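You operate a simulated robot arm through the tools that you are given. There is no shell and no other tool. Be economical: measure what you need, move in short steps, check, and stop when the job is done.

You run a simulated two-armed robot. Do the job below in one go: nothing can be reset, and whatever is moved stays where it is left.

JOB
Hold the angle gauge on the top of the washing table steady with one hand and flip the angle arm the other way with the other.

It is judged by the outcome, as a careful person would: the job done as asked, and still so three seconds after it is handed in. It fails if anything else is knocked over, pushed out of place, dropped, spilled or broken.

ROBOT AND FRAMES
Two 7-joint arms with two-finger parallel grippers on one trunk, on a base that drives. Base frame: it is fixed to the floor where the robot stands at the start and does not move with it; the origin is under the middle of the robot, x ahead of it, y to its left, z up. Lengths are in mm, angles in degrees, forces in N, time in s.
The left shoulder is at the start at [60, 189, 1228], the right one opposite. With the tool pointing down near the work surface each hand reaches from about 100 to 640 mm from the robot's upright axis, wherever it stands, measured 20 degrees to its own side. Places, roughly: angle arm [600, 100, 900]. Payload 3.43 kg a hand.
The tool frame of a hand sits at the grasp point between the pads (the TCP): z along the fingers, y along the line on which they close. The tips reach 30 mm beyond it. The gripper opens to 94 mm. The fingers are 28 mm wide and 10 mm thick; the gripper's body (50 by 96 mm) begins 55 mm behind the TCP.
Orientation is told as [roll, pitch, yaw] about the base's x, y, z axes, in that order, counted from this pose: with the fingers straight down and closing along the base's y, the tool's x points along the base's -x, its y along +y and its z along -z.

CONTROLS
- The arms move only by the tool arm_command. It takes "left_plan", "right_plan" or both (then of equal length, played together; a hand with none holds still); each is a list of rows, each a list of 3 entries, a list of its own where there are three numbers: the shift along the tool's x, y, z in mm, then the turn, a rotation vector about the tool's x, y, z in degrees, then the gripper command, from -1 (fully open) to 1 (shut), values between in proportion. In form: [[[dx, dy, dz], [wx, wy, wz], grip], ...]. A call has 1 to 8 rows; each row shifts and turns the commanded pose from where the row before left it, along the tool's axes as they then stand. Each row takes 0.2 s and may step no farther than 50 mm and 8.6 degrees from the row before; otherwise, or with a gripper value out of range, the whole call is refused. Where a pose cannot be reached the arm comes as near as it can. A force on the tool above 40 N (or 10 N above the force at the start of the call, whichever is more), or a blocked arm, ends the call early, and 0.2 s more pass. The fingers move at their own pace (about 153 mm/s each) and stop on an object; they squeeze with about 30 N. The grip force told is the motor's: it shows also when the fingers shut on nothing. Time passes only in rows, and 0.2 s behind the last, so rows that do not move let the fingers close. It gives the time, the measured TCP pose, the force on the tool (base axes), the opening and the grip force at its end, in the units of the frame above (readings bear some noise), with the torque about the TCP (base axes, N m) and any sound that the robot's microphone picked up.
- Cameras (640 x 400 px; columns grow to the right, rows downward): "scene" is now at [4.7, -11.6, 1781.3]; the picture's right is [-0.03, -1.00, 0.00], its down [-0.84, 0.03, -0.54] and it looks along [0.54, -0.02, -0.84] (base axes); focal length 261 px, centre (320, 200). "left" rides on the left gripper at [76, -14, -103] in its tool frame; the picture's right is [0.18, 0.98, 0.00], its down [-0.75, 0.14, -0.64] and it looks along [-0.63, 0.12, 0.77] (tool axes); focal length 243 px, centre (320, 200). "right" rides on the right gripper at [76, 14, -103] in its tool frame; the picture's right is [-0.18, 0.98, 0.00], its down [-0.75, -0.14, -0.64] and it looks along [-0.63, -0.12, 0.77] (tool axes); focal length 243 px, centre (320, 200). There is no depth. A picture from a camera that has moved, and an enlarged one, comes with that camera's place and axes in the base frame and with its lens. The place of the scene camera against the robot may be out by one fixed shift of up to 25 mm in any direction.
- snapshot(camera): a new picture of that camera. It takes no simulated time.
- lift_body(by): slides the trunk up (or, below 0, down) by that many mm; the arms and the scene camera ride with it, the base frame stays. It gives what a move gives, with no picture.
- roll_base(legs): drives the robot by 1 to 6 legs, each [ahead, left, turn to the left] in mm, mm and degrees, along the robot's own axes; the way and the turn of a leg run together, so that a leg with both is an arc; at most 1500 mm and 180 degrees a leg. The arms and the cameras ride along, it lands a little off, and it stops where it bumps. It gives what a move gives.
- head_to(pan, tilt): turns the head with the scene camera to pan (to the left, within 86 degrees either way) and tilt (down, from -29 to 69), counted from straight ahead of the robot. It gives what a move gives.
- inspect(camera, box): a new picture of the part [left, top, right, bottom] of that camera's present view, enlarged. It takes no simulated time.
- sign_off(): hands the job in; it is judged then, once.

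Work in short steps. Places have to be worked out from the pictures, the camera data and where the tool is seen: move nearer, look again, correct. Check each grasp and each placing, and mend what went wrong. You have 120 turns and 108 pictures in all, those below and enlarged ones among them. Open the grippers and draw the arms clear of the work before you hand the job in, unless the task says otherwise; then end with one line.

The tools are called after ">>>" as a command line: name --argument value ..., lists and objects as JSON in quotes. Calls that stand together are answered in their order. arm_command: Moves the arms, as the interface text tells. Its arguments: {"type":"object","properties":{"left_plan":{"type":"array"},"right_plan":{"type":"array"}},"required":[]} The other tools are called the same way: lift_body (by) slides the trunk up or down; roll_base (legs) drives the base; head_to (pan, tilt) turns the head that bears the scene camera; snapshot (camera) takes a picture; inspect (camera, box) takes an enlarged picture of a part of a camera's view; sign_off () hands the job in.

At the start:

```text
time: 0.0
left_ee_pos: [351.5, 217.1, 1115.4]
left_ee_rot: [0.1, 0.1, 0.0]
left_force: [-0.1, -0.2, -0.5]
left_ft_torque: [-0.01, 0.01, 0.03]
left_finger_gap: 93.9
left_finger_force: 0.1
right_ee_pos: [340.6, -78.7, 1057.5]
right_ee_rot: [0.0, 0.1, 0.1]
right_force: [-0.2, -0.2, 0.1]
right_ft_torque: [0.01, -0.02, -0.01]
right_finger_gap: 94.2
right_finger_force: 0.1
trunk travel left (down, up): [-900.0, 90.0]
robot x, y, heading: [2.4, -0.5, -0.1]
head pan, tilt: [-1.8, 57.5]
```

scene: 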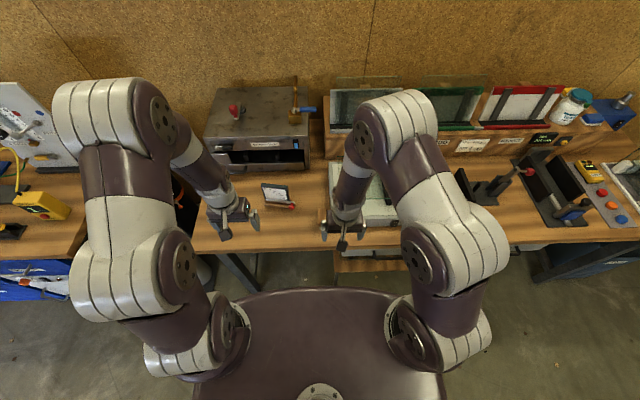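
right: 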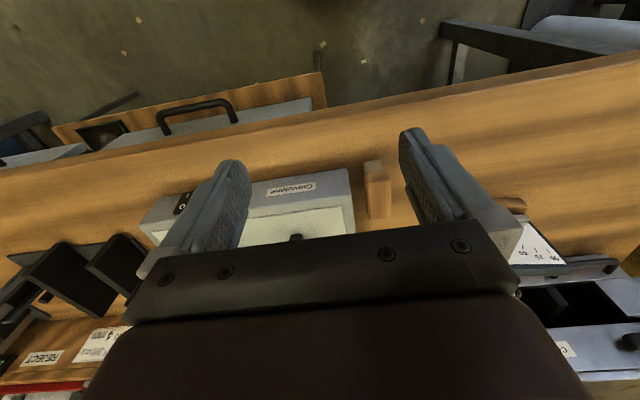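
left: 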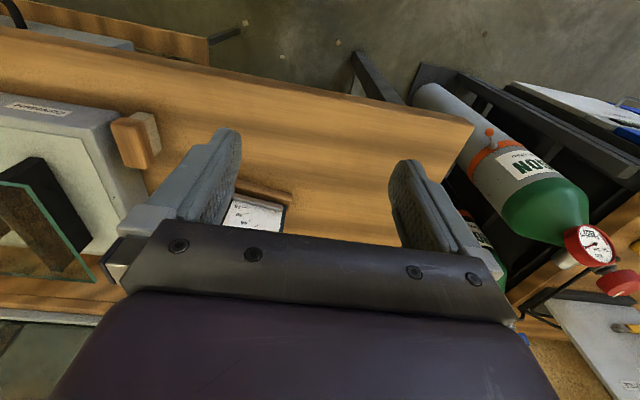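

I see a small plate with a dial near scene pixel (277,195), which is probably the angle gauge. I'll enlarge it.

>>> inspect --camera "scene" --box '[240, 165, 330, 225]'

>>> inspect --camera "scene" --box '[190, 60, 520, 260]'

```text
6.67 times, centred on (285, 195) of scene
camera zoom: at [4.7, -11.6, 1781.3], right [-0.03, -1.0, 0.0], down [-0.84, 0.03, -0.54], along [0.54, -0.02, -0.84], focal length 1743 px, centre (553, 233)
```

zoom: 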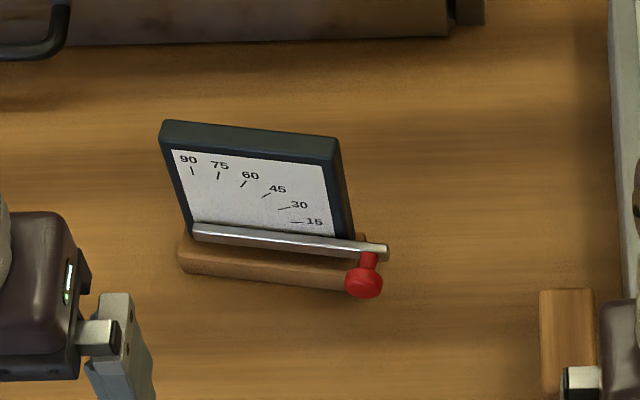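

```text
1.94 times, centred on (355, 160) of scene
camera zoom: at [4.7, -11.6, 1781.3], right [-0.03, -1.0, 0.0], down [-0.84, 0.03, -0.54], along [0.54, -0.02, -0.84], focal length 507 px, centre (252, 278)
```

zoom: 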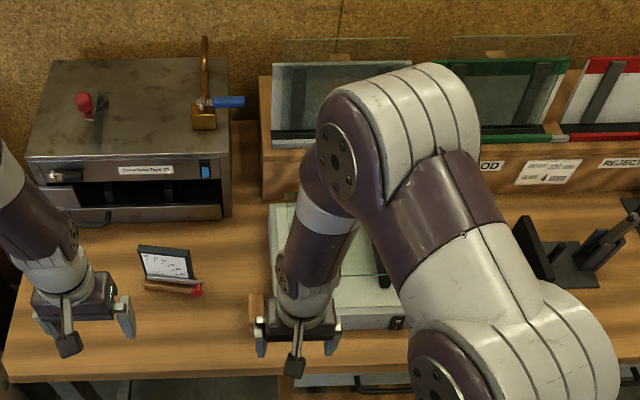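

The gauge is an upright plate on a wooden foot. Its bar is hinged at the plate's lower left, now lies near 0°, and has a red knob at its right end. "The other way" therefore means up to 90°. It sits at about x 575, y 90–200, so I'll shift the base left to put both hands in range.

>>> roll_base --legs '[[0, 120, 0]]'

>>> snapshot --camera "scene"

>>> snapshot --camera "right"

```text
time: 1.2
left_ee_pos: [350.5, 339.6, 1116.3]
left_ee_rot: [0.1, 0.0, 0.0]
left_force: [-0.4, -0.5, 0.3]
left_ft_torque: [-0.03, 0.01, -0.04]
left_finger_gap: 93.9
left_finger_force: 0.2
right_ee_pos: [339.7, 40.8, 1057.1]
right_ee_rot: [0.1, -0.1, 0.0]
right_force: [0.7, -1.0, -0.3]
right_ft_torque: [0.01, 0.01, 0.01]
right_finger_gap: 94.1
right_finger_force: 0.0
trunk travel left (down, up): [-900.0, 90.0]
robot x, y, heading: [1.4, 124.3, 0.2]
head pan, tilt: [-1.8, 57.5]
```

```text
102 pictures are left
camera scene: at [4.5, 108.8, 1781.3], right [-0.03, -1.0, 0.0], down [-0.84, 0.03, -0.54], along [0.54, -0.02, -0.84], focal length 261 px, centre (320, 200)
```

scene: 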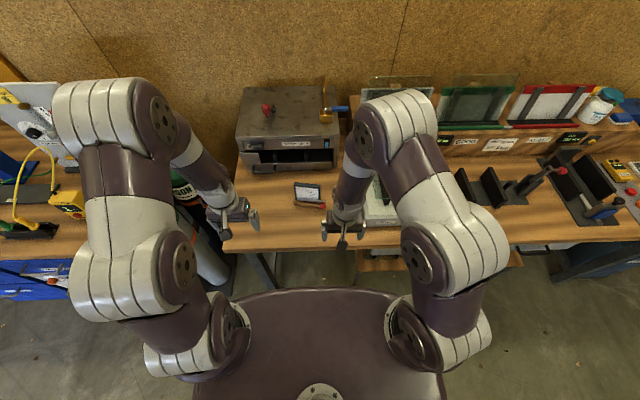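

```text
101 pictures are left
camera right: at [264.3, 56.8, 1159.3], right [0.18, 0.98, 0.0], down [0.75, -0.14, 0.64], along [0.63, -0.12, -0.77], focal length 243 px, centre (320, 200)
```

right: 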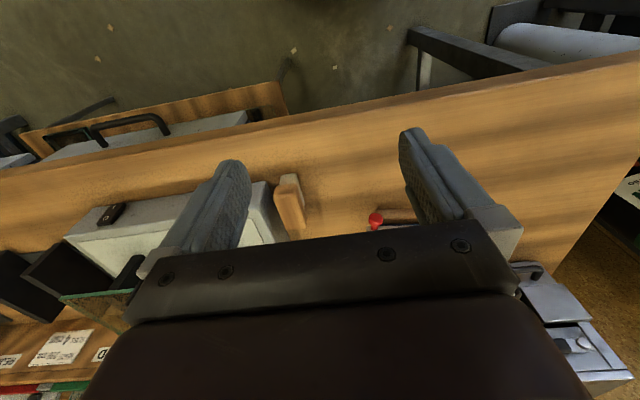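

Triangulating puts the knob near [560, 90, 865]. I'll turn the left hand about its axis to yaw −98 so its fingers will straddle the foot front and back from the left end. It stays high for now.

>>> arm_command --left_plan '[[[0, 0, 0], [0, 0, 8.5], -1], [[0, 0, 0], [0, 0, 8.5], -1], [[0, 0, 0], [0, 0, 8.5], -1], [[0, 0, 0], [0, 0, 8.5], -1], [[0, 0, 0], [0, 0, 8.5], -1], [[0, 0, 0], [0, 0, 8.5], -1], [[0, 0, 0], [0, 0, 8.5], -1], [[0, 0, 0], [0, 0, 8.5], -1]]'

>>> arm_command --left_plan '[[[0, 0, 0], [0, 0, 8.5], -1], [[0, 0, 0], [0, 0, 8.5], -1], [[0, 0, 0], [0, 0, 8.5], -1], [[0, 0, 0], [0, 0, 4.5], -1], [[0, 0, 0], [0, -8.5, 0], -1], [[0, 0, 0], [0, -8.5, 0], -1], [[0, 0, 0], [0, -8.5, 0], -1], [[0, 0, 0], [0, -8.5, 0], -1]]'

>>> snapshot --camera "left"

```text
time: 3.0
left_ee_pos: [351.5, 340.0, 1115.6]
left_ee_rot: [0.0, 0.0, -68.2]
left_force: [-0.3, -1.0, 0.2]
left_ft_torque: [-0.01, 0.0, 0.02]
left_finger_gap: 94.2
left_finger_force: 0.1
right_ee_pos: [340.7, 43.4, 1056.5]
right_ee_rot: [-0.1, -0.1, 0.0]
right_force: [0.9, 0.0, 0.3]
right_ft_torque: [0.03, -0.02, -0.03]
right_finger_gap: 94.1
right_finger_force: 0.1
trunk travel left (down, up): [-900.0, 90.0]
robot x, y, heading: [2.7, 120.7, 0.1]
head pan, tilt: [-1.8, 57.5]
```

```text
time: 4.8
left_ee_pos: [351.4, 340.7, 1116.2]
left_ee_rot: [0.1, -34.2, -98.1]
left_force: [-0.5, 1.2, 0.0]
left_ft_torque: [0.01, -0.01, 0.0]
left_finger_gap: 93.9
left_finger_force: 0.1
right_ee_pos: [340.2, 44.2, 1057.1]
right_ee_rot: [0.0, -0.1, 0.0]
right_force: [-0.2, 0.2, -0.6]
right_ft_torque: [0.02, -0.01, -0.03]
right_finger_gap: 93.9
right_finger_force: 0.1
trunk travel left (down, up): [-900.0, 90.0]
robot x, y, heading: [-6.6, 124.2, 0.0]
head pan, tilt: [-1.8, 57.5]
```

```text
100 pictures are left
camera left: at [354.7, 462.2, 1158.1], right [0.99, 0.01, -0.1], down [0.1, -0.28, 0.95], along [-0.02, -0.96, -0.28], focal length 243 px, centre (320, 200)
```

left: 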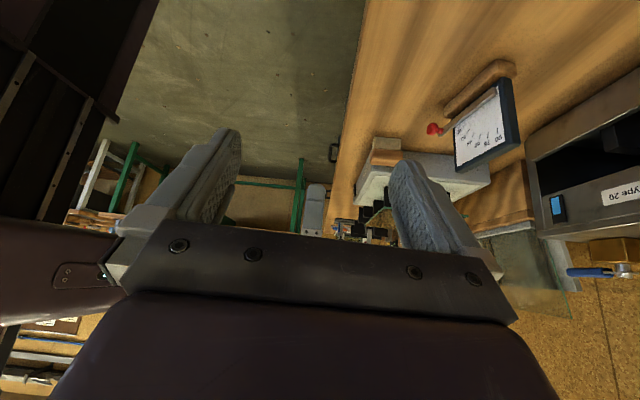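

The left camera now sees the gauge, upside down. I'll enlarge that part for its geometry.

>>> inspect --camera "left" --box '[400, 40, 550, 190]'

```text
2.67 times, centred on (475, 115) of left
camera zoom: at [354.7, 462.2, 1158.1], right [0.99, 0.01, -0.1], down [0.1, -0.28, 0.95], along [-0.02, -0.96, -0.28], focal length 647 px, centre (-93, 427)
```

zoom: 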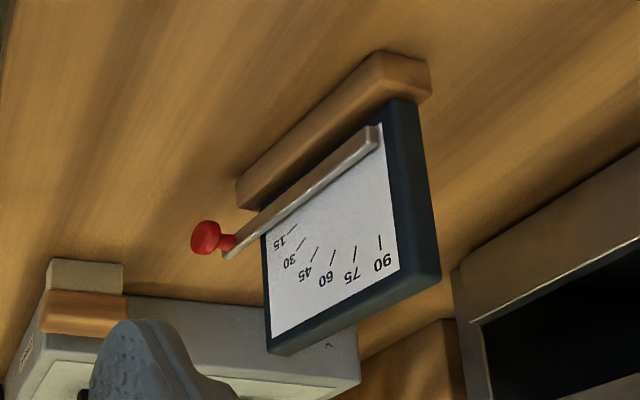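

From the views I place the foot at x 566–598, y 97–200, z 859–880. The plate rises to about z 985, the hinge is near [568, 190, 902] and the knob near [528, 90, 900]. As turned now, the left camera would end up under the hand near the table, so I'll roll the hand 180° to bring it on top.

>>> arm_command --left_plan '[[[0, 0, 0], [0, 0, -8.57], -1], [[0, 0, 0], [0, 0, -8.57], -1], [[0, 0, 0], [0, 0, -8.57], -1], [[0, 0, 0], [0, 0, -8.57], -1], [[0, 0, 0], [0, 0, -8.57], -1], [[0, 0, 0], [0, 0, -8.57], -1], [[0, 0, 0], [0, 0, -8.57], -1], [[0, 0, 0], [0, 0, -8.57], -1]]'

>>> arm_command --left_plan '[[[0, 0, 0], [0, 0, -8.57], -1], [[0, 0, 0], [0, 0, -8.57], -1], [[0, 0, 0], [0, 0, -8.57], -1], [[0, 0, 0], [0, 0, -8.57], -1], [[0, 0, 0], [0, 0, -8.57], -1], [[0, 0, 0], [0, 0, -8.57], -1], [[0, 0, 0], [0, 0, -8.57], -1], [[0, 0, 0], [0, 0, -8.57], -1]]'

>>> arm_command --left_plan '[[[0, 0, 0], [0, 0, -8.57], -1], [[0, 0, 0], [0, 0, -8.57], -1], [[0, 0, 0], [0, 0, -8.57], -1], [[0, 0, 0], [0, 0, -8.57], -1], [[0, 0, 0], [0, 0, -8.57], -1]]'

>>> snapshot --camera "left"

>>> snapshot --camera "scene"

```text
time: 6.7
left_ee_pos: [351.6, 339.3, 1114.8]
left_ee_rot: [-32.1, -11.7, -25.9]
left_force: [-0.4, -0.2, -0.6]
left_ft_torque: [-0.02, 0.02, -0.01]
left_finger_gap: 93.9
left_finger_force: 0.0
right_ee_pos: [340.9, 42.5, 1057.0]
right_ee_rot: [0.0, 0.1, -0.1]
right_force: [-0.2, -0.5, -0.5]
right_ft_torque: [-0.02, 0.0, -0.04]
right_finger_gap: 94.0
right_finger_force: 0.1
trunk travel left (down, up): [-900.0, 90.0]
robot x, y, heading: [-0.9, 124.0, 0.0]
head pan, tilt: [-1.8, 57.5]
```

```text
time: 8.4
left_ee_pos: [350.3, 339.2, 1115.6]
left_ee_rot: [-24.6, 24.3, 33.9]
left_force: [-0.2, 0.5, 0.7]
left_ft_torque: [-0.01, 0.01, -0.03]
left_finger_gap: 94.0
left_finger_force: 0.0
right_ee_pos: [341.0, 42.8, 1057.1]
right_ee_rot: [-0.1, 0.0, 0.0]
right_force: [-0.1, 0.8, 0.4]
right_ft_torque: [-0.04, -0.01, 0.0]
right_finger_gap: 94.0
right_finger_force: 0.1
trunk travel left (down, up): [-900.0, 90.0]
robot x, y, heading: [-1.5, 123.0, -0.4]
head pan, tilt: [-1.8, 57.5]
```

```text
time: 9.7
left_ee_pos: [350.5, 340.9, 1115.4]
left_ee_rot: [0.1, 34.0, 82.1]
left_force: [0.6, 0.5, 0.2]
left_ft_torque: [0.01, -0.02, 0.0]
left_finger_gap: 93.9
left_finger_force: 0.1
right_ee_pos: [340.5, 42.7, 1057.3]
right_ee_rot: [0.0, 0.0, 0.0]
right_force: [1.0, 1.2, 0.3]
right_ft_torque: [0.01, 0.01, 0.01]
right_finger_gap: 93.7
right_finger_force: 0.0
trunk travel left (down, up): [-900.0, 90.0]
robot x, y, heading: [-0.7, 119.1, -0.3]
head pan, tilt: [-1.8, 57.5]
```

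```text
98 pictures are left
camera left: at [366.1, 332.7, 1243.3], right [-0.99, -0.02, 0.1], down [0.0, 0.99, 0.11], along [-0.11, 0.11, -0.99], focal length 243 px, centre (320, 200)
```

left: 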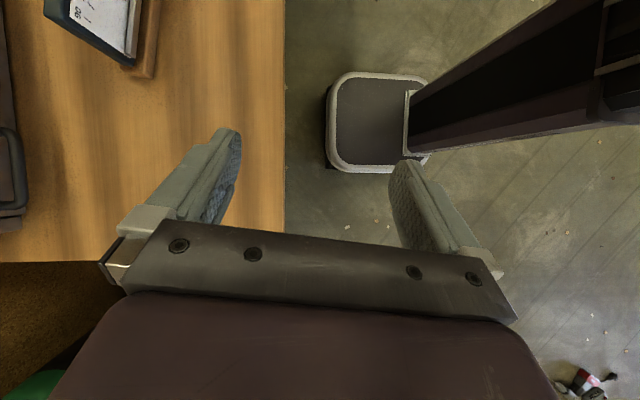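

```text
97 pictures are left
camera scene: at [4.7, 110.8, 1781.3], right [-0.03, -1.0, 0.0], down [-0.84, 0.03, -0.54], along [0.54, -0.02, -0.84], focal length 261 px, centre (320, 200)
```

scene: 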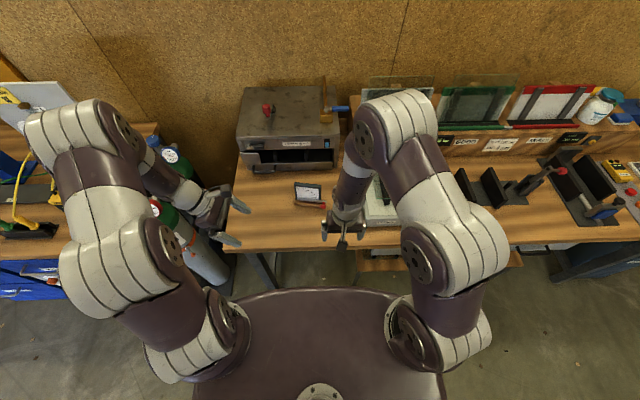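

The left hand is now oriented the right way. I'll tilt it toward horizontal, pointing right and down, and carry it forward to the gauge's left while still high.

>>> arm_command --left_plan '[[[0, -50, 0], [0, 8.5, 0], -1], [[0, -50, 0], [0, 8.5, 0], -1], [[0, -50, 0], [0, 8.5, 0], -1], [[0, -45, 0], [0, 8.5, 0], -1]]'

>>> snapshot --camera "left"

>>> snapshot --camera "scene"

```text
time: 10.7
left_ee_pos: [371.9, 260.0, 1058.2]
left_ee_rot: [-0.8, 53.2, 81.9]
left_force: [-0.1, -0.1, 0.6]
left_ft_torque: [0.03, -0.02, 0.02]
left_finger_gap: 94.0
left_finger_force: 0.2
left hand out of reach, approached as far as the arm can: row 1, 2, 3, 4
right_ee_pos: [340.1, 44.5, 1055.8]
right_ee_rot: [0.0, 0.1, 0.0]
right_force: [-0.1, 0.7, -0.1]
right_ft_torque: [0.04, 0.03, 0.0]
right_finger_gap: 94.0
right_finger_force: 0.1
trunk travel left (down, up): [-900.0, 90.0]
robot x, y, heading: [-0.7, 120.6, -0.1]
head pan, tilt: [-1.8, 57.5]
```

```text
96 pictures are left
camera left: at [390.5, 294.3, 1180.3], right [-0.99, 0.02, 0.14], down [-0.02, 0.98, -0.22], along [-0.14, -0.22, -0.97], focal length 243 px, centre (320, 200)
```

left: 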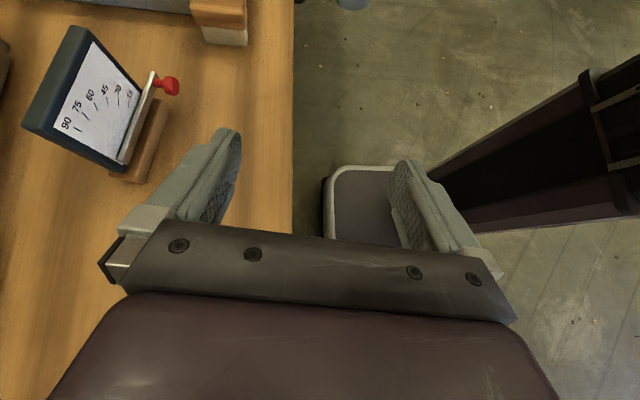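

```text
95 pictures are left
camera scene: at [4.9, 111.8, 1781.3], right [-0.03, -1.0, 0.0], down [-0.84, 0.03, -0.54], along [0.54, -0.02, -0.84], focal length 261 px, centre (320, 200)
```

scene: 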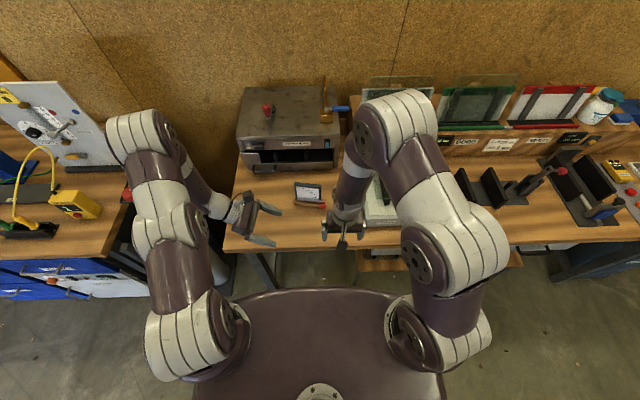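

The left hand can't reach at this tilt from here because the wrist ends up too far out. The base front looks to be about 180 mm short of the table edge. I'll raise the right hand clear of everything, then drive closer.

>>> arm_command --right_plan '[[[0, 0, -40], [0, 0, 0], -1], [[30, 0, -40], [0, 0, 0], -1], [[40, 0, 0], [0, 0, 0], -1]]' --left_plan '[[[0, 0, -30], [0, 0, 0], -1], [[0, 0, -30], [0, 0, 0], -1], [[0, 0, 0], [0, 0, 0], -1]]'

>>> roll_base --legs '[[130, 30, 0]]'

>>> snapshot --camera "left"

>>> snapshot --camera "scene"

```text
time: 11.4
left_ee_pos: [350.3, 289.6, 1080.8]
left_ee_rot: [-1.1, 52.6, 81.9]
left_force: [0.1, -0.8, 0.8]
left_ft_torque: [0.0, -0.03, -0.02]
left_finger_gap: 94.0
left_finger_force: 0.2
left hand out of reach, approached as far as the arm can: row 1, 2
right_ee_pos: [269.9, 44.7, 1135.1]
right_ee_rot: [-0.1, 0.1, 0.0]
right_force: [-0.6, 0.3, 0.1]
right_ft_torque: [-0.02, 0.0, -0.03]
right_finger_gap: 94.0
right_finger_force: 0.2
trunk travel left (down, up): [-900.0, 90.0]
robot x, y, heading: [-0.0, 126.1, -0.1]
head pan, tilt: [-1.8, 57.5]
```

```text
time: 12.8
left_ee_pos: [479.5, 318.5, 1082.0]
left_ee_rot: [-1.2, 52.6, 81.8]
left_force: [-0.3, 1.0, -0.9]
left_ft_torque: [-0.02, 0.0, 0.0]
left_finger_gap: 94.3
left_finger_force: 0.1
right_ee_pos: [398.8, 73.8, 1134.6]
right_ee_rot: [0.0, -0.2, 0.0]
right_force: [-0.9, 0.0, 0.1]
right_ft_torque: [0.02, -0.03, -0.01]
right_finger_gap: 93.9
right_finger_force: 0.1
trunk travel left (down, up): [-900.0, 90.0]
robot x, y, heading: [129.5, 151.5, 0.2]
head pan, tilt: [-1.8, 57.5]
```

```text
94 pictures are left
camera left: at [497.2, 352.3, 1205.3], right [-0.99, 0.01, 0.13], down [-0.02, 0.98, -0.21], along [-0.13, -0.21, -0.97], focal length 243 px, centre (320, 200)
```

left: 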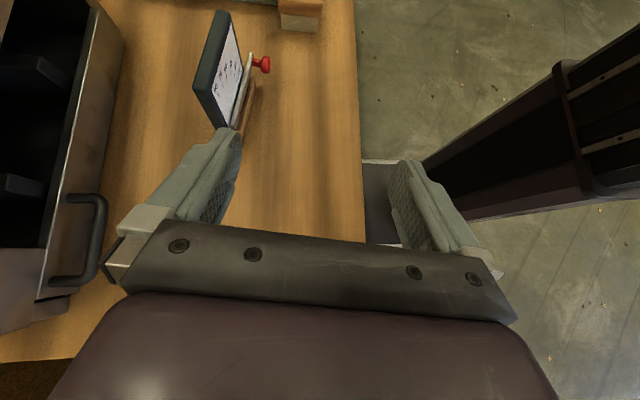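

```text
93 pictures are left
camera scene: at [131.8, 139.9, 1781.3], right [-0.03, -1.0, 0.0], down [-0.84, 0.03, -0.54], along [0.54, -0.02, -0.84], focal length 261 px, centre (320, 200)
```

scene: 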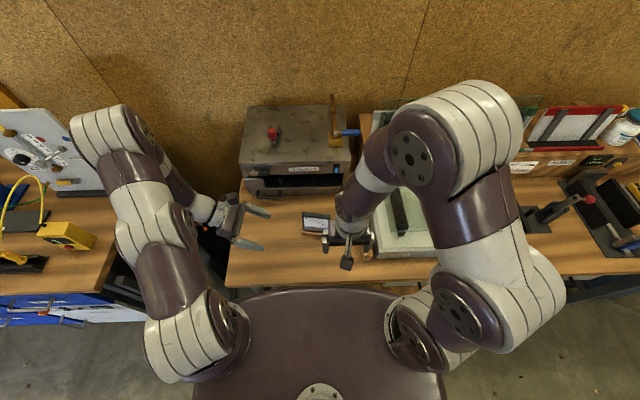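

There is now room. I'll finish the tilt and move to a pre-grasp about 95 mm off the foot's left end.

>>> arm_command --left_plan '[[[0, 0, 0], [0, 8.4, 0], -1], [[0, 0, 0], [0, 7, 0], -1], [[-30, -24.4, 13.7], [0, 0, 0], -1], [[-30, -24.4, 13.7], [0, 0, 0], -1], [[-30, -24.4, 13.7], [0, 0, 0], -1], [[-30, -24.4, 13.7], [0, 0, 0], -1], [[-30, -24.4, 13.7], [0, 0, 0], -1]]'

>>> snapshot --camera "left"

>>> snapshot --camera "scene"

```text
time: 14.3
left_ee_pos: [369.0, 276.8, 895.4]
left_ee_rot: [-1.8, 67.2, 81.3]
left_force: [1.0, -0.6, 0.4]
left_ft_torque: [0.01, 0.03, 0.0]
left_finger_gap: 93.8
left_finger_force: 0.1
left hand out of reach, approached as far as the arm can: row 1, 2, 3, 4, 5, 6, 7
right_ee_pos: [399.2, 73.3, 1134.7]
right_ee_rot: [0.0, 0.0, -0.1]
right_force: [-0.2, -0.6, -1.3]
right_ft_torque: [0.01, 0.0, -0.02]
right_finger_gap: 94.2
right_finger_force: 0.0
trunk travel left (down, up): [-900.0, 90.0]
robot x, y, heading: [129.2, 147.8, -0.3]
head pan, tilt: [-1.8, 57.5]
```

```text
92 pictures are left
camera left: at [391.0, 339.1, 1004.4], right [-0.99, 0.05, 0.16], down [-0.02, 0.89, -0.45], along [-0.16, -0.44, -0.88], focal length 243 px, centre (320, 200)
```

left: 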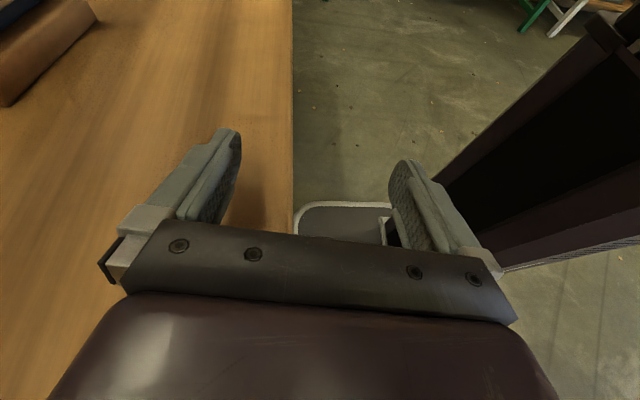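

```text
91 pictures are left
camera scene: at [133.7, 140.9, 1781.3], right [-0.03, -1.0, 0.0], down [-0.84, 0.03, -0.54], along [0.54, -0.02, -0.84], focal length 261 px, centre (320, 200)
```

scene: 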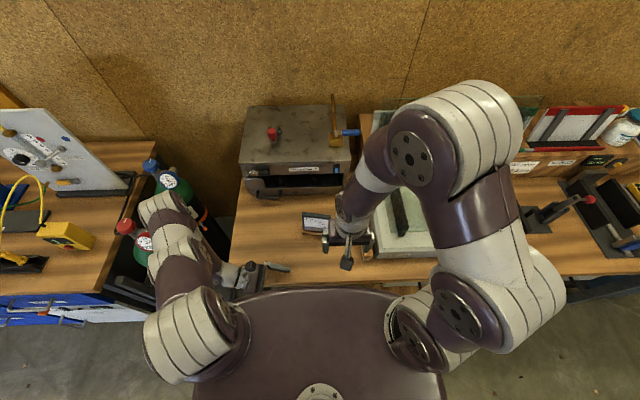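

That orientation can't be reached, and the elbow is coming near the gas bottles, so I'll back off upward. The earlier yaw of −98 was reachable at −34. There, with about 45° tilt, the camera sits left and low but still above the table, so I'll use that one.

>>> arm_command --left_plan '[[[40, 0, 0], [0, 0, 0], -1], [[40, 0, 0], [0, 0, 0], -1], [[40, 0, -10], [0, -8.5, 0], -1], [[40, 0, -20], [0, -8.5, 0], -1], [[20, 0, -30], [0, -8.5, 0], -1], [[0, 0, -30], [0, -8.5, 0], -1]]'

>>> snapshot --camera "scene"

```text
time: 15.8
left_ee_pos: [363.5, 271.9, 1109.0]
left_ee_rot: [-0.8, 33.8, 82.5]
left_force: [-0.3, -1.1, -0.1]
left_ft_torque: [0.0, 0.0, 0.02]
left_finger_gap: 94.0
left_finger_force: 0.0
right_ee_pos: [399.0, 74.1, 1134.4]
right_ee_rot: [-0.1, -0.1, 0.0]
right_force: [-0.1, -0.5, -0.3]
right_ft_torque: [0.05, -0.01, -0.01]
right_finger_gap: 93.9
right_finger_force: 0.0
trunk travel left (down, up): [-900.0, 90.0]
robot x, y, heading: [128.2, 152.0, -0.0]
head pan, tilt: [-1.8, 57.5]
```

```text
90 pictures are left
camera scene: at [131.6, 140.5, 1781.2], right [-0.03, -1.0, 0.0], down [-0.84, 0.03, -0.54], along [0.54, -0.02, -0.84], focal length 261 px, centre (320, 200)
```

scene: 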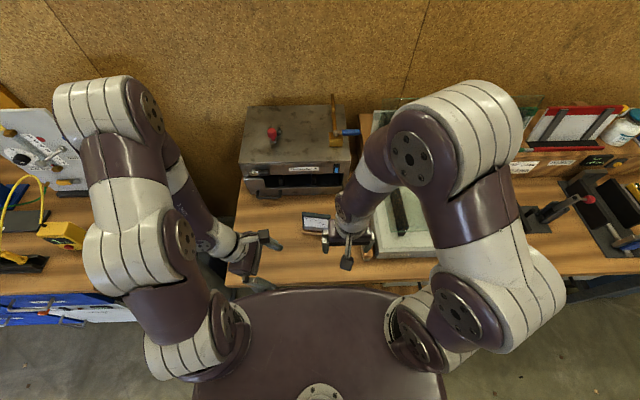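

The arm is back in a good posture. Next I'll roll it 180° to the other orientation.

>>> arm_command --left_plan '[[[0, 0, 0], [0, 0, 8.57], -1], [[0, 0, 0], [0, 0, 8.57], -1], [[0, 0, 0], [0, 0, 8.57], -1], [[0, 0, 0], [0, 0, 8.57], -1], [[0, 0, 0], [0, 0, 8.57], -1], [[0, 0, 0], [0, 0, 8.57], -1], [[0, 0, 0], [0, 0, 8.57], -1], [[0, 0, 0], [0, 0, 8.57], -1]]'

>>> arm_command --left_plan '[[[0, 0, 0], [0, 0, 8.57], -1], [[0, 0, 0], [0, 0, 8.57], -1], [[0, 0, 0], [0, 0, 8.57], -1], [[0, 0, 0], [0, 0, 8.57], -1], [[0, 0, 0], [0, 0, 8.57], -1], [[0, 0, 0], [0, 0, 8.57], -1], [[0, 0, 0], [0, 0, 8.57], -1], [[0, 0, 0], [0, 0, 8.57], -1]]'

>>> arm_command --left_plan '[[[0, 0, 0], [0, 0, 8.57], -1], [[0, 0, 0], [0, 0, 8.57], -1], [[0, 0, 0], [0, 0, 8.57], -1], [[0, 0, 0], [0, 0, 8.57], -1], [[0, 0, 0], [0, 0, 6], -1]]'

```text
time: 17.6
left_ee_pos: [371.6, 267.8, 1112.3]
left_ee_rot: [-32.4, 11.4, 12.5]
left_force: [5.4, 2.9, 4.8]
left_ft_torque: [-0.21, 1.05, -0.46]
left_finger_gap: 93.8
left_finger_force: 0.0
right_ee_pos: [400.5, 72.5, 1134.6]
right_ee_rot: [0.1, 0.1, 0.0]
right_force: [-0.3, -0.4, -0.3]
right_ft_torque: [-0.01, 0.04, -0.03]
right_finger_gap: 93.9
right_finger_force: 0.0
trunk travel left (down, up): [-900.0, 90.0]
robot x, y, heading: [128.7, 150.5, 0.0]
head pan, tilt: [-1.8, 57.5]
stopped in row 8 (left hand): the force on the tool passed its limit at 71 N (the readings are from after the stop); the commanded pose is now the measured one
```

```text
time: 17.9
left_ee_pos: [375.6, 265.9, 1115.0]
left_ee_rot: [-33.2, 9.3, 10.1]
left_force: [2.4, 0.7, 2.3]
left_ft_torque: [0.06, 0.57, -0.18]
left_finger_gap: 94.2
left_finger_force: 0.1
right_ee_pos: [399.5, 74.6, 1133.6]
right_ee_rot: [0.0, 0.1, -0.1]
right_force: [0.0, 0.5, -0.2]
right_ft_torque: [-0.01, 0.0, 0.01]
right_finger_gap: 94.0
right_finger_force: 0.1
trunk travel left (down, up): [-900.0, 90.0]
robot x, y, heading: [129.0, 153.4, -0.1]
head pan, tilt: [-1.8, 57.5]
stopped in row 1 (left hand): the force on the tool passed its limit at 82 N (the readings are from after the stop); the commanded pose is now the measured one
```

```text
time: 18.2
left_ee_pos: [379.2, 266.1, 1116.4]
left_ee_rot: [-33.8, 7.5, 8.1]
left_force: [3.8, 1.9, 4.0]
left_ft_torque: [-0.11, 0.75, -0.35]
left_finger_gap: 94.0
left_finger_force: 0.0
right_ee_pos: [399.4, 73.3, 1134.7]
right_ee_rot: [0.1, 0.0, 0.0]
right_force: [0.7, 0.6, 0.7]
right_ft_torque: [-0.01, 0.01, -0.03]
right_finger_gap: 94.1
right_finger_force: 0.0
trunk travel left (down, up): [-900.0, 90.0]
robot x, y, heading: [128.0, 153.9, 0.1]
head pan, tilt: [-1.8, 57.5]
stopped in row 1 (left hand): the force on the tool passed its limit at 60 N (the readings are from after the stop); the commanded pose is now the measured one
```

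The back of the hand is touching the robot's own trunk. I'll move it forward before turning further.

>>> arm_command --left_plan '[[[-40, 0, 0], [0, 0, 0], -1], [[-40, 0, 0], [0, 0, 0], -1], [[-40, 0, 0], [0, 0, 0], -1]]'

>>> snapshot --camera "scene"

```text
time: 19.1
left_ee_pos: [497.4, 284.3, 1102.7]
left_ee_rot: [-33.9, 7.7, 8.3]
left_force: [-0.6, -0.3, -0.6]
left_ft_torque: [0.0, 0.0, -0.02]
left_finger_gap: 93.9
left_finger_force: 0.0
right_ee_pos: [401.0, 73.3, 1133.9]
right_ee_rot: [0.0, 0.1, 0.1]
right_force: [0.0, -0.1, 0.2]
right_ft_torque: [-0.01, 0.01, -0.02]
right_finger_gap: 94.0
right_finger_force: 0.0
trunk travel left (down, up): [-900.0, 90.0]
robot x, y, heading: [129.9, 156.0, -0.0]
head pan, tilt: [-1.8, 57.5]
```

```text
89 pictures are left
camera scene: at [135.5, 140.9, 1781.3], right [-0.03, -1.0, 0.0], down [-0.84, 0.03, -0.54], along [0.54, -0.02, -0.84], focal length 261 px, centre (320, 200)
```

scene: 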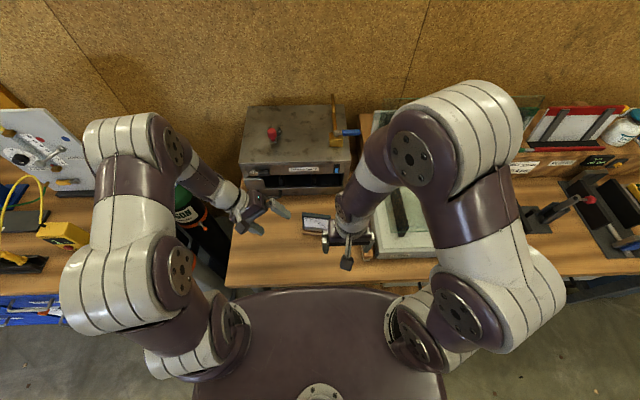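

The hand is clear of the trunk. I'll turn the remaining 100° or so about the tool axis.

>>> arm_command --left_plan '[[[0, 0, 0], [0, 0, 8.5], -1], [[0, 0, 0], [0, 0, 8.5], -1], [[0, 0, 0], [0, 0, 8.5], -1], [[0, 0, 0], [0, 0, 8.5], -1], [[0, 0, 0], [0, 0, 8.5], -1], [[0, 0, 0], [0, 0, 8.5], -1]]'

>>> arm_command --left_plan '[[[0, 0, 0], [0, 0, 8.5], -1], [[0, 0, 0], [0, 0, 8.5], -1], [[0, 0, 0], [0, 0, 8.5], -1], [[0, 0, 0], [0, 0, 8.5], -1], [[0, 0, 0], [0, 0, 8.5], -1], [[0, 0, 0], [0, 0, 8.5], -1]]'

>>> snapshot --camera "left"

>>> snapshot --camera "scene"

```text
time: 20.4
left_ee_pos: [496.5, 282.6, 1101.0]
left_ee_rot: [-28.7, -20.3, -35.5]
left_force: [0.5, -0.2, -0.5]
left_ft_torque: [0.0, 0.02, 0.0]
left_finger_gap: 94.3
left_finger_force: 0.0
right_ee_pos: [400.0, 74.7, 1135.1]
right_ee_rot: [0.1, 0.0, 0.0]
right_force: [0.4, 1.6, 0.6]
right_ft_torque: [-0.01, -0.02, -0.01]
right_finger_gap: 93.8
right_finger_force: 0.0
trunk travel left (down, up): [-900.0, 90.0]
robot x, y, heading: [132.5, 150.2, -0.1]
head pan, tilt: [-1.8, 57.5]
```

```text
time: 21.9
left_ee_pos: [497.5, 283.1, 1101.1]
left_ee_rot: [-0.8, -34.7, -91.3]
left_force: [0.0, 0.5, -0.5]
left_ft_torque: [-0.02, 0.01, 0.03]
left_finger_gap: 94.2
left_finger_force: 0.0
right_ee_pos: [400.3, 74.9, 1134.4]
right_ee_rot: [-0.1, 0.1, 0.0]
right_force: [-0.4, 0.2, 0.5]
right_ft_torque: [-0.02, 0.0, 0.01]
right_finger_gap: 94.0
right_finger_force: 0.0
trunk travel left (down, up): [-900.0, 90.0]
robot x, y, heading: [133.8, 153.1, 0.1]
head pan, tilt: [-1.8, 57.5]
```

```text
88 pictures are left
camera left: at [488.1, 405.0, 1143.0], right [0.99, 0.12, -0.12], down [0.15, -0.26, 0.95], along [0.08, -0.96, -0.27], focal length 243 px, centre (320, 200)
```

left: 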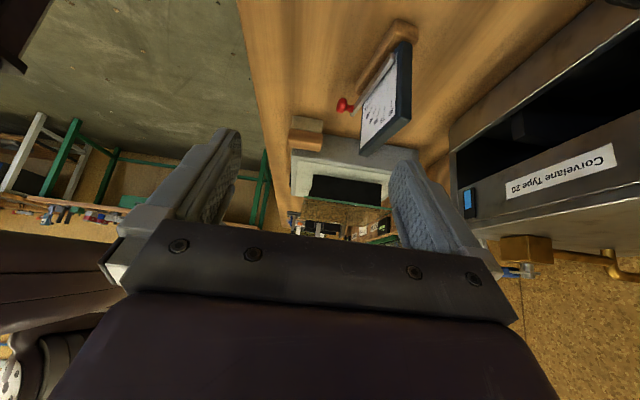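

```text
87 pictures are left
camera scene: at [133.9, 140.6, 1781.3], right [-0.03, -1.0, 0.0], down [-0.84, 0.03, -0.54], along [0.54, -0.02, -0.84], focal length 261 px, centre (320, 200)
```

scene: 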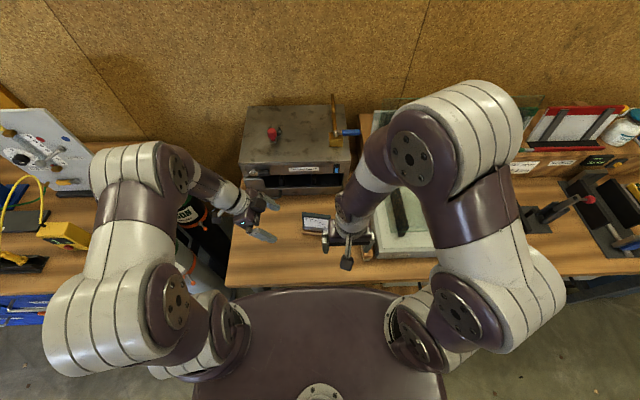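

Orientation is good. I'll correct yaw to about −100, tilt to about 43°, and come to a pre-grasp at roughly [592, 270, 965].

>>> arm_command --left_plan '[[[0, 0, 0], [4.85, 0, 7.0], -1], [[0, 0, 0], [0, -8.5, 0], -1], [[24, 24, 24], [0, 0, 0], -1], [[24, 24, 24], [0, 0, 0], -1], [[24, 24, 24], [0, 0, 0], -1], [[24, 24, 24], [0, 0, 0], -1]]'

>>> snapshot --camera "left"

>>> snapshot --camera "scene"

```text
time: 23.2
left_ee_pos: [591.2, 274.1, 963.1]
left_ee_rot: [-1.1, -43.2, -99.5]
left_force: [0.8, 0.7, 0.2]
left_ft_torque: [0.0, 0.03, 0.02]
left_finger_gap: 94.1
left_finger_force: 0.0
right_ee_pos: [401.7, 73.6, 1133.5]
right_ee_rot: [0.0, 0.1, 0.1]
right_force: [0.1, 0.0, -0.3]
right_ft_torque: [0.02, 0.03, 0.02]
right_finger_gap: 94.0
right_finger_force: 0.1
trunk travel left (down, up): [-900.0, 90.0]
robot x, y, heading: [128.5, 154.9, -0.0]
head pan, tilt: [-1.8, 57.5]
```

```text
86 pictures are left
camera left: at [601.5, 400.4, 985.9], right [0.99, -0.04, -0.14], down [0.13, -0.13, 0.98], along [-0.06, -0.99, -0.13], focal length 243 px, centre (320, 200)
```

left: 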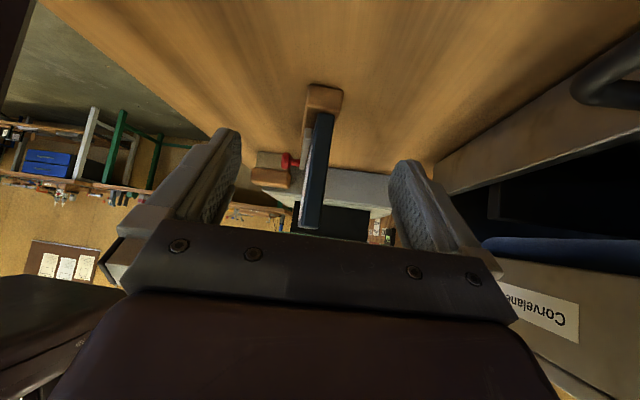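

```text
85 pictures are left
camera scene: at [136.8, 141.0, 1781.3], right [-0.03, -1.0, 0.0], down [-0.84, 0.03, -0.54], along [0.54, -0.02, -0.84], focal length 261 px, centre (320, 200)
```

scene: 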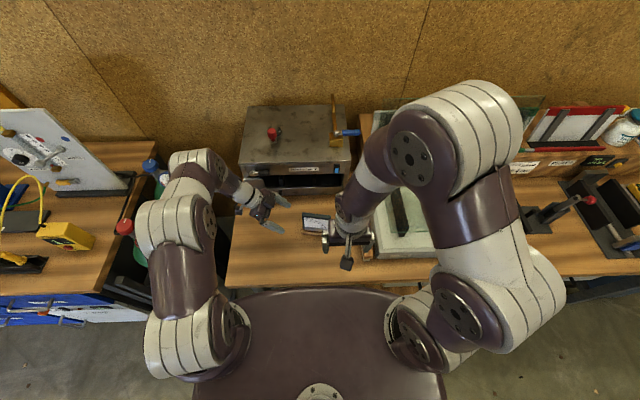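

The hand reached the pre-grasp, and the gauge is edge-on between the fingers. I'll enlarge it to measure the foot and the bar.

>>> inspect --camera "left" --box '[240, 70, 400, 240]'

```text
2.35 times, centred on (320, 155) of left
camera zoom: at [601.5, 400.4, 985.9], right [0.99, -0.04, -0.14], down [0.13, -0.13, 0.98], along [-0.06, -0.99, -0.13], focal length 571 px, centre (320, 306)
```

zoom: 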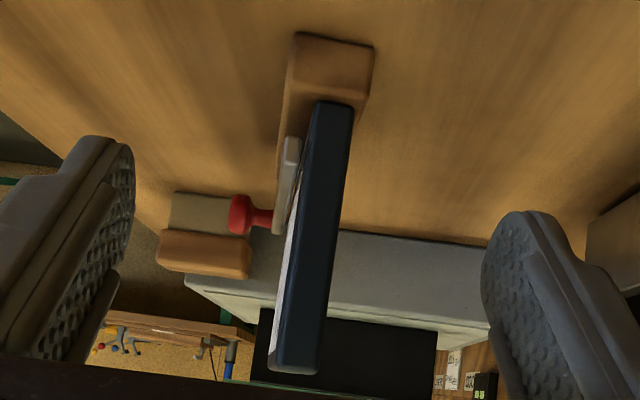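

The foot's left end is centred at about [581, 201], z 859–883, and the bar face is about flush with the foot's front. I'll advance 85 mm along the fingers with a small correction.

>>> arm_command --left_plan '[[[-2, 1, 29], [0, 0, 0], -1], [[-2, 1, 28], [0, 0, 0], -1], [[-1.5, 0, 28], [0, 0, 0], -1]]'

>>> snapshot --camera "left"

>>> inspect --camera "scene" --box '[230, 170, 370, 290]'

```text
time: 24.1
left_ee_pos: [581.8, 208.6, 902.6]
left_ee_rot: [-1.1, -43.3, -99.4]
left_force: [-0.2, -0.1, -0.2]
left_ft_torque: [0.04, -0.02, 0.01]
left_finger_gap: 93.7
left_finger_force: 0.0
right_ee_pos: [400.1, 73.3, 1133.4]
right_ee_rot: [0.0, 0.0, -0.1]
right_force: [0.5, 0.2, -0.6]
right_ft_torque: [0.01, 0.02, 0.0]
right_finger_gap: 94.2
right_finger_force: 0.1
trunk travel left (down, up): [-900.0, 90.0]
robot x, y, heading: [130.7, 151.8, -0.2]
head pan, tilt: [-1.8, 57.5]
```

```text
83 pictures are left
camera left: at [590.8, 335.9, 926.2], right [0.99, -0.04, -0.14], down [0.13, -0.13, 0.98], along [-0.06, -0.99, -0.13], focal length 243 px, centre (320, 200)
```

left: 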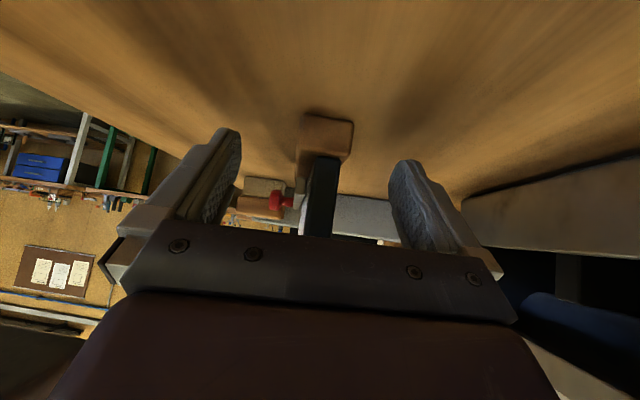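

```text
3.33 times, centred on (300, 230) of scene
camera zoom: at [133.5, 139.9, 1781.3], right [-0.03, -1.0, 0.0], down [-0.84, 0.03, -0.54], along [0.54, -0.02, -0.84], focal length 871 px, centre (387, 100)
```

zoom: 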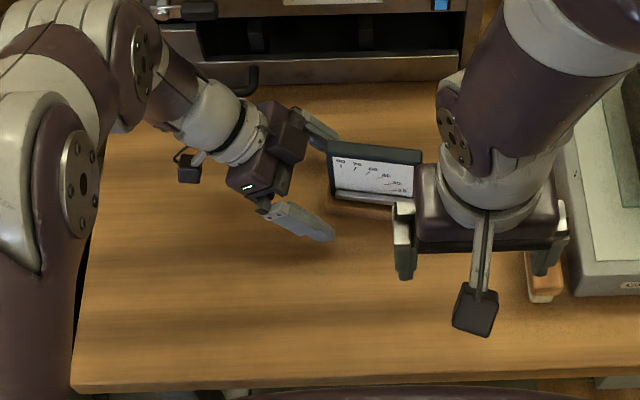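

Alignment looks right, with the foot midway between the fingers. I'll advance the last 12 mm and close.

>>> arm_command --left_plan '[[[-1.5, 0, 6], [0, 0, 0], -1], [[-1.5, 0, 6], [0, 0, 0], -1], [[0, 0, 0], [0, 0, 0], 0]]'

>>> snapshot --camera "left"

```text
time: 24.9
left_ee_pos: [579.0, 198.8, 897.8]
left_ee_rot: [-1.2, -43.4, -99.5]
left_force: [-0.5, -0.1, -0.4]
left_ft_torque: [0.01, -0.02, -0.02]
left_finger_gap: 46.9
left_finger_force: 0.1
right_ee_pos: [398.9, 74.7, 1134.6]
right_ee_rot: [0.1, 0.0, 0.0]
right_force: [0.2, 1.0, -0.1]
right_ft_torque: [-0.01, 0.01, 0.0]
right_finger_gap: 94.1
right_finger_force: 0.0
trunk travel left (down, up): [-900.0, 90.0]
robot x, y, heading: [130.8, 155.0, 0.0]
head pan, tilt: [-1.8, 57.5]
```

```text
81 pictures are left
camera left: at [589.0, 325.2, 920.6], right [0.99, -0.04, -0.14], down [0.13, -0.13, 0.98], along [-0.06, -0.99, -0.13], focal length 243 px, centre (320, 200)
```

left: 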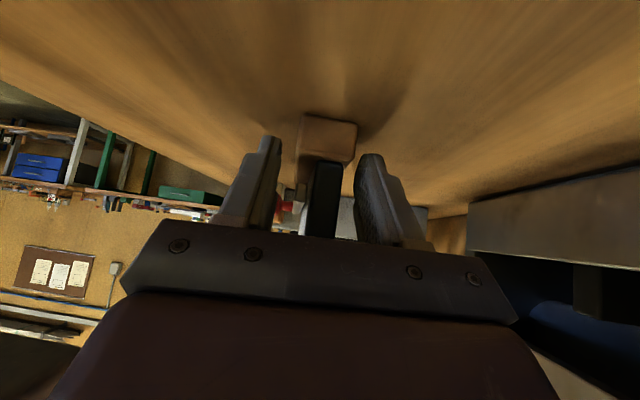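

The fingertips bracket the foot but are a little high and about 2 mm forward of centre. I'll lower by 4 mm, shift 2 mm back, then close gently in steps.

>>> arm_command --left_plan '[[[2.7, 2, 2.9], [0, 0, 0], 0], [[0, 0, 0], [0, 0, 0], 0.2], [[0, 0, 0], [0, 0, 0], 0.27]]'

>>> inspect --camera "left" --box '[230, 90, 420, 240]'

```text
time: 25.6
left_ee_pos: [579.8, 198.2, 894.7]
left_ee_rot: [-1.2, -43.3, -99.5]
left_force: [-0.3, 0.4, 0.0]
left_ft_torque: [-0.01, -0.02, 0.02]
left_finger_gap: 34.2
left_finger_force: 0.1
right_ee_pos: [398.0, 74.4, 1133.9]
right_ee_rot: [0.1, 0.0, 0.0]
right_force: [0.4, 0.3, -0.2]
right_ft_torque: [0.01, 0.01, 0.01]
right_finger_gap: 94.1
right_finger_force: 0.0
trunk travel left (down, up): [-900.0, 90.0]
robot x, y, heading: [128.6, 150.7, 0.2]
head pan, tilt: [-1.8, 57.5]
```

```text
2.67 times, centred on (325, 165) of left
camera zoom: at [589.7, 324.4, 916.6], right [0.99, -0.04, -0.14], down [0.13, -0.13, 0.98], along [-0.06, -0.99, -0.13], focal length 647 px, centre (307, 293)
```

zoom: 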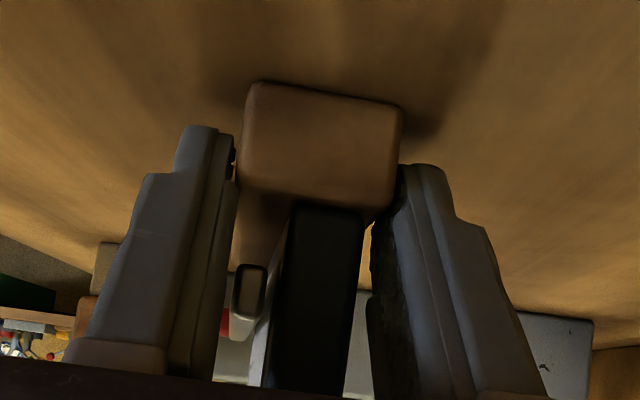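

The fingers bracket the foot well, but the bar end sticks out about 2 mm beyond the foot's front and the front finger could pinch it. I'll slide back 12 mm to the left and 2 mm lower, then close on the foot only.

>>> arm_command --left_plan '[[[10, 0, -7], [0, 0, 0], 0.2], [[0, 0, 0], [0, 0, 0], 0.35], [[0, 0, 0], [0, 0, 0], 0.5]]'

>>> inspect --camera "left" --box '[230, 90, 420, 240]'

```text
time: 26.4
left_ee_pos: [581.2, 209.1, 893.5]
left_ee_rot: [-1.1, -43.4, -99.5]
left_force: [0.3, 0.1, 2.7]
left_ft_torque: [-0.02, -0.03, 0.13]
left_finger_gap: 31.8
left_finger_force: 30.0
right_ee_pos: [399.2, 73.6, 1134.8]
right_ee_rot: [0.0, 0.0, 0.0]
right_force: [0.1, 0.3, -1.0]
right_ft_torque: [-0.01, 0.0, 0.02]
right_finger_gap: 94.1
right_finger_force: 0.1
trunk travel left (down, up): [-900.0, 90.0]
robot x, y, heading: [130.2, 148.6, -0.1]
head pan, tilt: [-1.8, 57.5]
```

```text
2.67 times, centred on (325, 165) of left
camera zoom: at [591.1, 336.8, 915.4], right [0.99, -0.04, -0.14], down [0.13, -0.13, 0.98], along [-0.06, -0.99, -0.13], focal length 647 px, centre (307, 293)
```

zoom: 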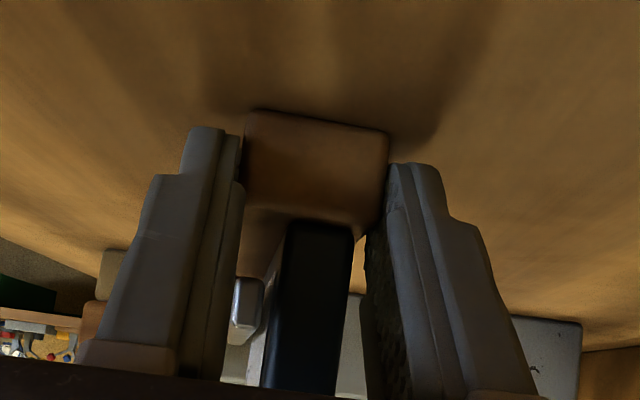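

The foot is gripped (gap 31.8, 30 N) and the bar is free. Now the right hand: I'll bring it forward while high, then pitch it to point forward and down.

>>> arm_command --right_plan '[[[-40, 0, 0], [0, 0, 0], -1], [[-40, -5, 0], [0, 0, 0], -1], [[-20, -10, 0], [0, 0, 0], -1], [[0, 0, 0], [0, -8.5, 0], -1], [[0, 0, 0], [0, -8.5, 0], -1], [[0, 0, 0], [0, -8.5, 0], -1], [[0, 0, 0], [0, -8.5, 0], -1], [[0, 0, 0], [0, -8.5, 0], -1]]'

>>> snapshot --camera "scene"

>>> snapshot --camera "right"

```text
time: 28.2
left_ee_pos: [580.4, 210.5, 893.3]
left_ee_rot: [-1.1, -43.2, -99.4]
left_force: [0.6, 0.1, 1.3]
left_ft_torque: [-0.22, 0.0, 0.05]
left_finger_gap: 31.5
left_finger_force: 29.7
right_ee_pos: [497.5, 50.2, 1135.7]
right_ee_rot: [-3.0, -38.1, 0.8]
right_force: [0.7, 0.6, -0.7]
right_ft_torque: [-0.01, -0.01, -0.02]
right_finger_gap: 94.1
right_finger_force: 0.1
right hand out of reach, approached as far as the arm can: row 7
trunk travel left (down, up): [-900.0, 90.0]
robot x, y, heading: [128.3, 153.8, -0.0]
head pan, tilt: [-1.8, 57.5]
```

```text
78 pictures are left
camera scene: at [132.9, 140.1, 1781.2], right [-0.03, -1.0, 0.0], down [-0.84, 0.03, -0.54], along [0.54, -0.02, -0.84], focal length 261 px, centre (320, 200)
```

scene: 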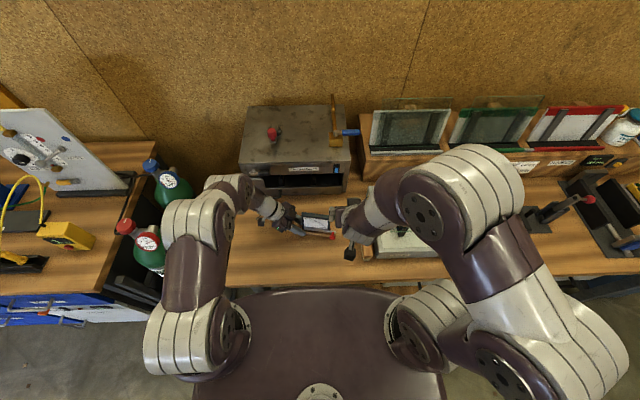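

```text
77 pictures are left
camera right: at [375.7, 69.2, 1167.5], right [0.16, 0.98, 0.07], down [0.2, -0.11, 0.97], along [0.97, -0.14, -0.21], focal length 243 px, centre (320, 200)
```

right: 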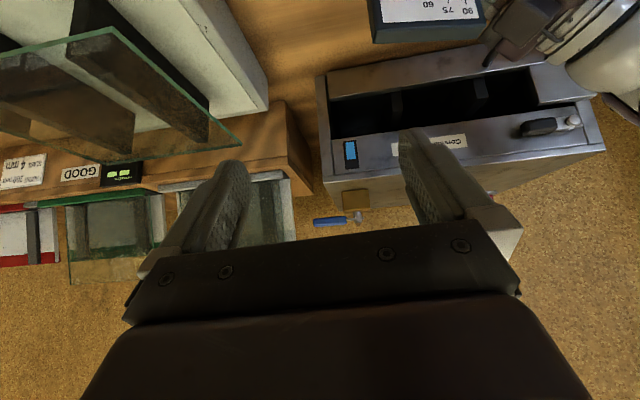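

The pitch reached is −38. I'll lower a bit and roll 45° about the tool axis so the fingers form an up-left cage for the knob.

>>> arm_command --right_plan '[[[18, 0, 23], [0, 0, 0], -1], [[18, 0, 23], [0, 0, 0], -1], [[0, 0, 0], [0, 0, 8.5], -1], [[0, 0, 0], [0, 0, 8.5], -1], [[0, 0, 0], [0, 0, 8.5], -1], [[0, 0, 0], [0, 0, 8.5], -1], [[0, 0, 0], [0, 0, 8.5], -1]]'

>>> snapshot --camera "scene"

>>> snapshot --camera "right"

```text
time: 29.9
left_ee_pos: [580.7, 210.6, 894.5]
left_ee_rot: [-1.0, -43.2, -99.5]
left_force: [-0.6, 0.1, 2.8]
left_ft_torque: [-0.06, -0.09, -0.04]
left_finger_gap: 31.6
left_finger_force: 30.2
right_ee_pos: [546.1, 87.4, 1091.7]
right_ee_rot: [25.6, -28.7, -49.5]
right_force: [-0.5, -0.4, -0.3]
right_ft_torque: [-0.01, 0.04, -0.03]
right_finger_gap: 94.1
right_finger_force: 0.2
right hand out of reach, approached as far as the arm can: row 4, 5, 6, 7
trunk travel left (down, up): [-900.0, 90.0]
robot x, y, heading: [129.8, 153.2, 0.2]
head pan, tilt: [-1.8, 57.5]
```

```text
76 pictures are left
camera scene: at [133.6, 140.6, 1781.3], right [-0.03, -1.0, 0.0], down [-0.84, 0.03, -0.54], along [0.54, -0.02, -0.84], focal length 261 px, centre (320, 200)
```

scene: 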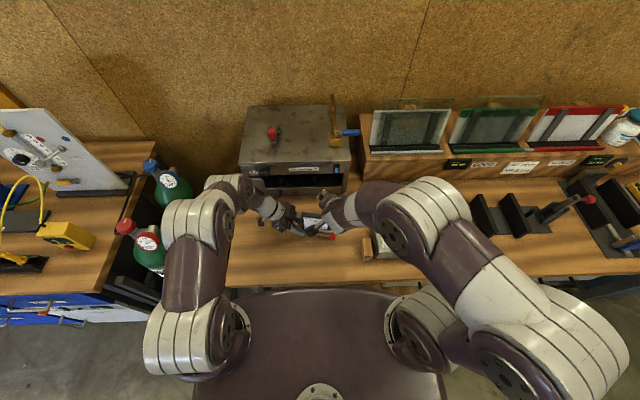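

```text
75 pictures are left
camera right: at [448.1, 154.5, 1142.2], right [0.65, 0.61, 0.46], down [-0.04, -0.58, 0.82], along [0.76, -0.55, -0.35], focal length 243 px, centre (320, 200)
```

right: 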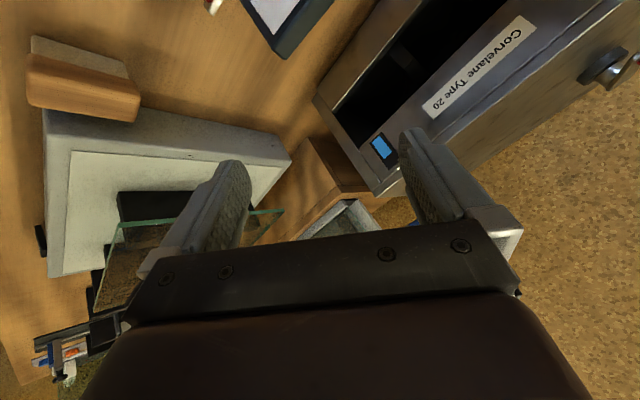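

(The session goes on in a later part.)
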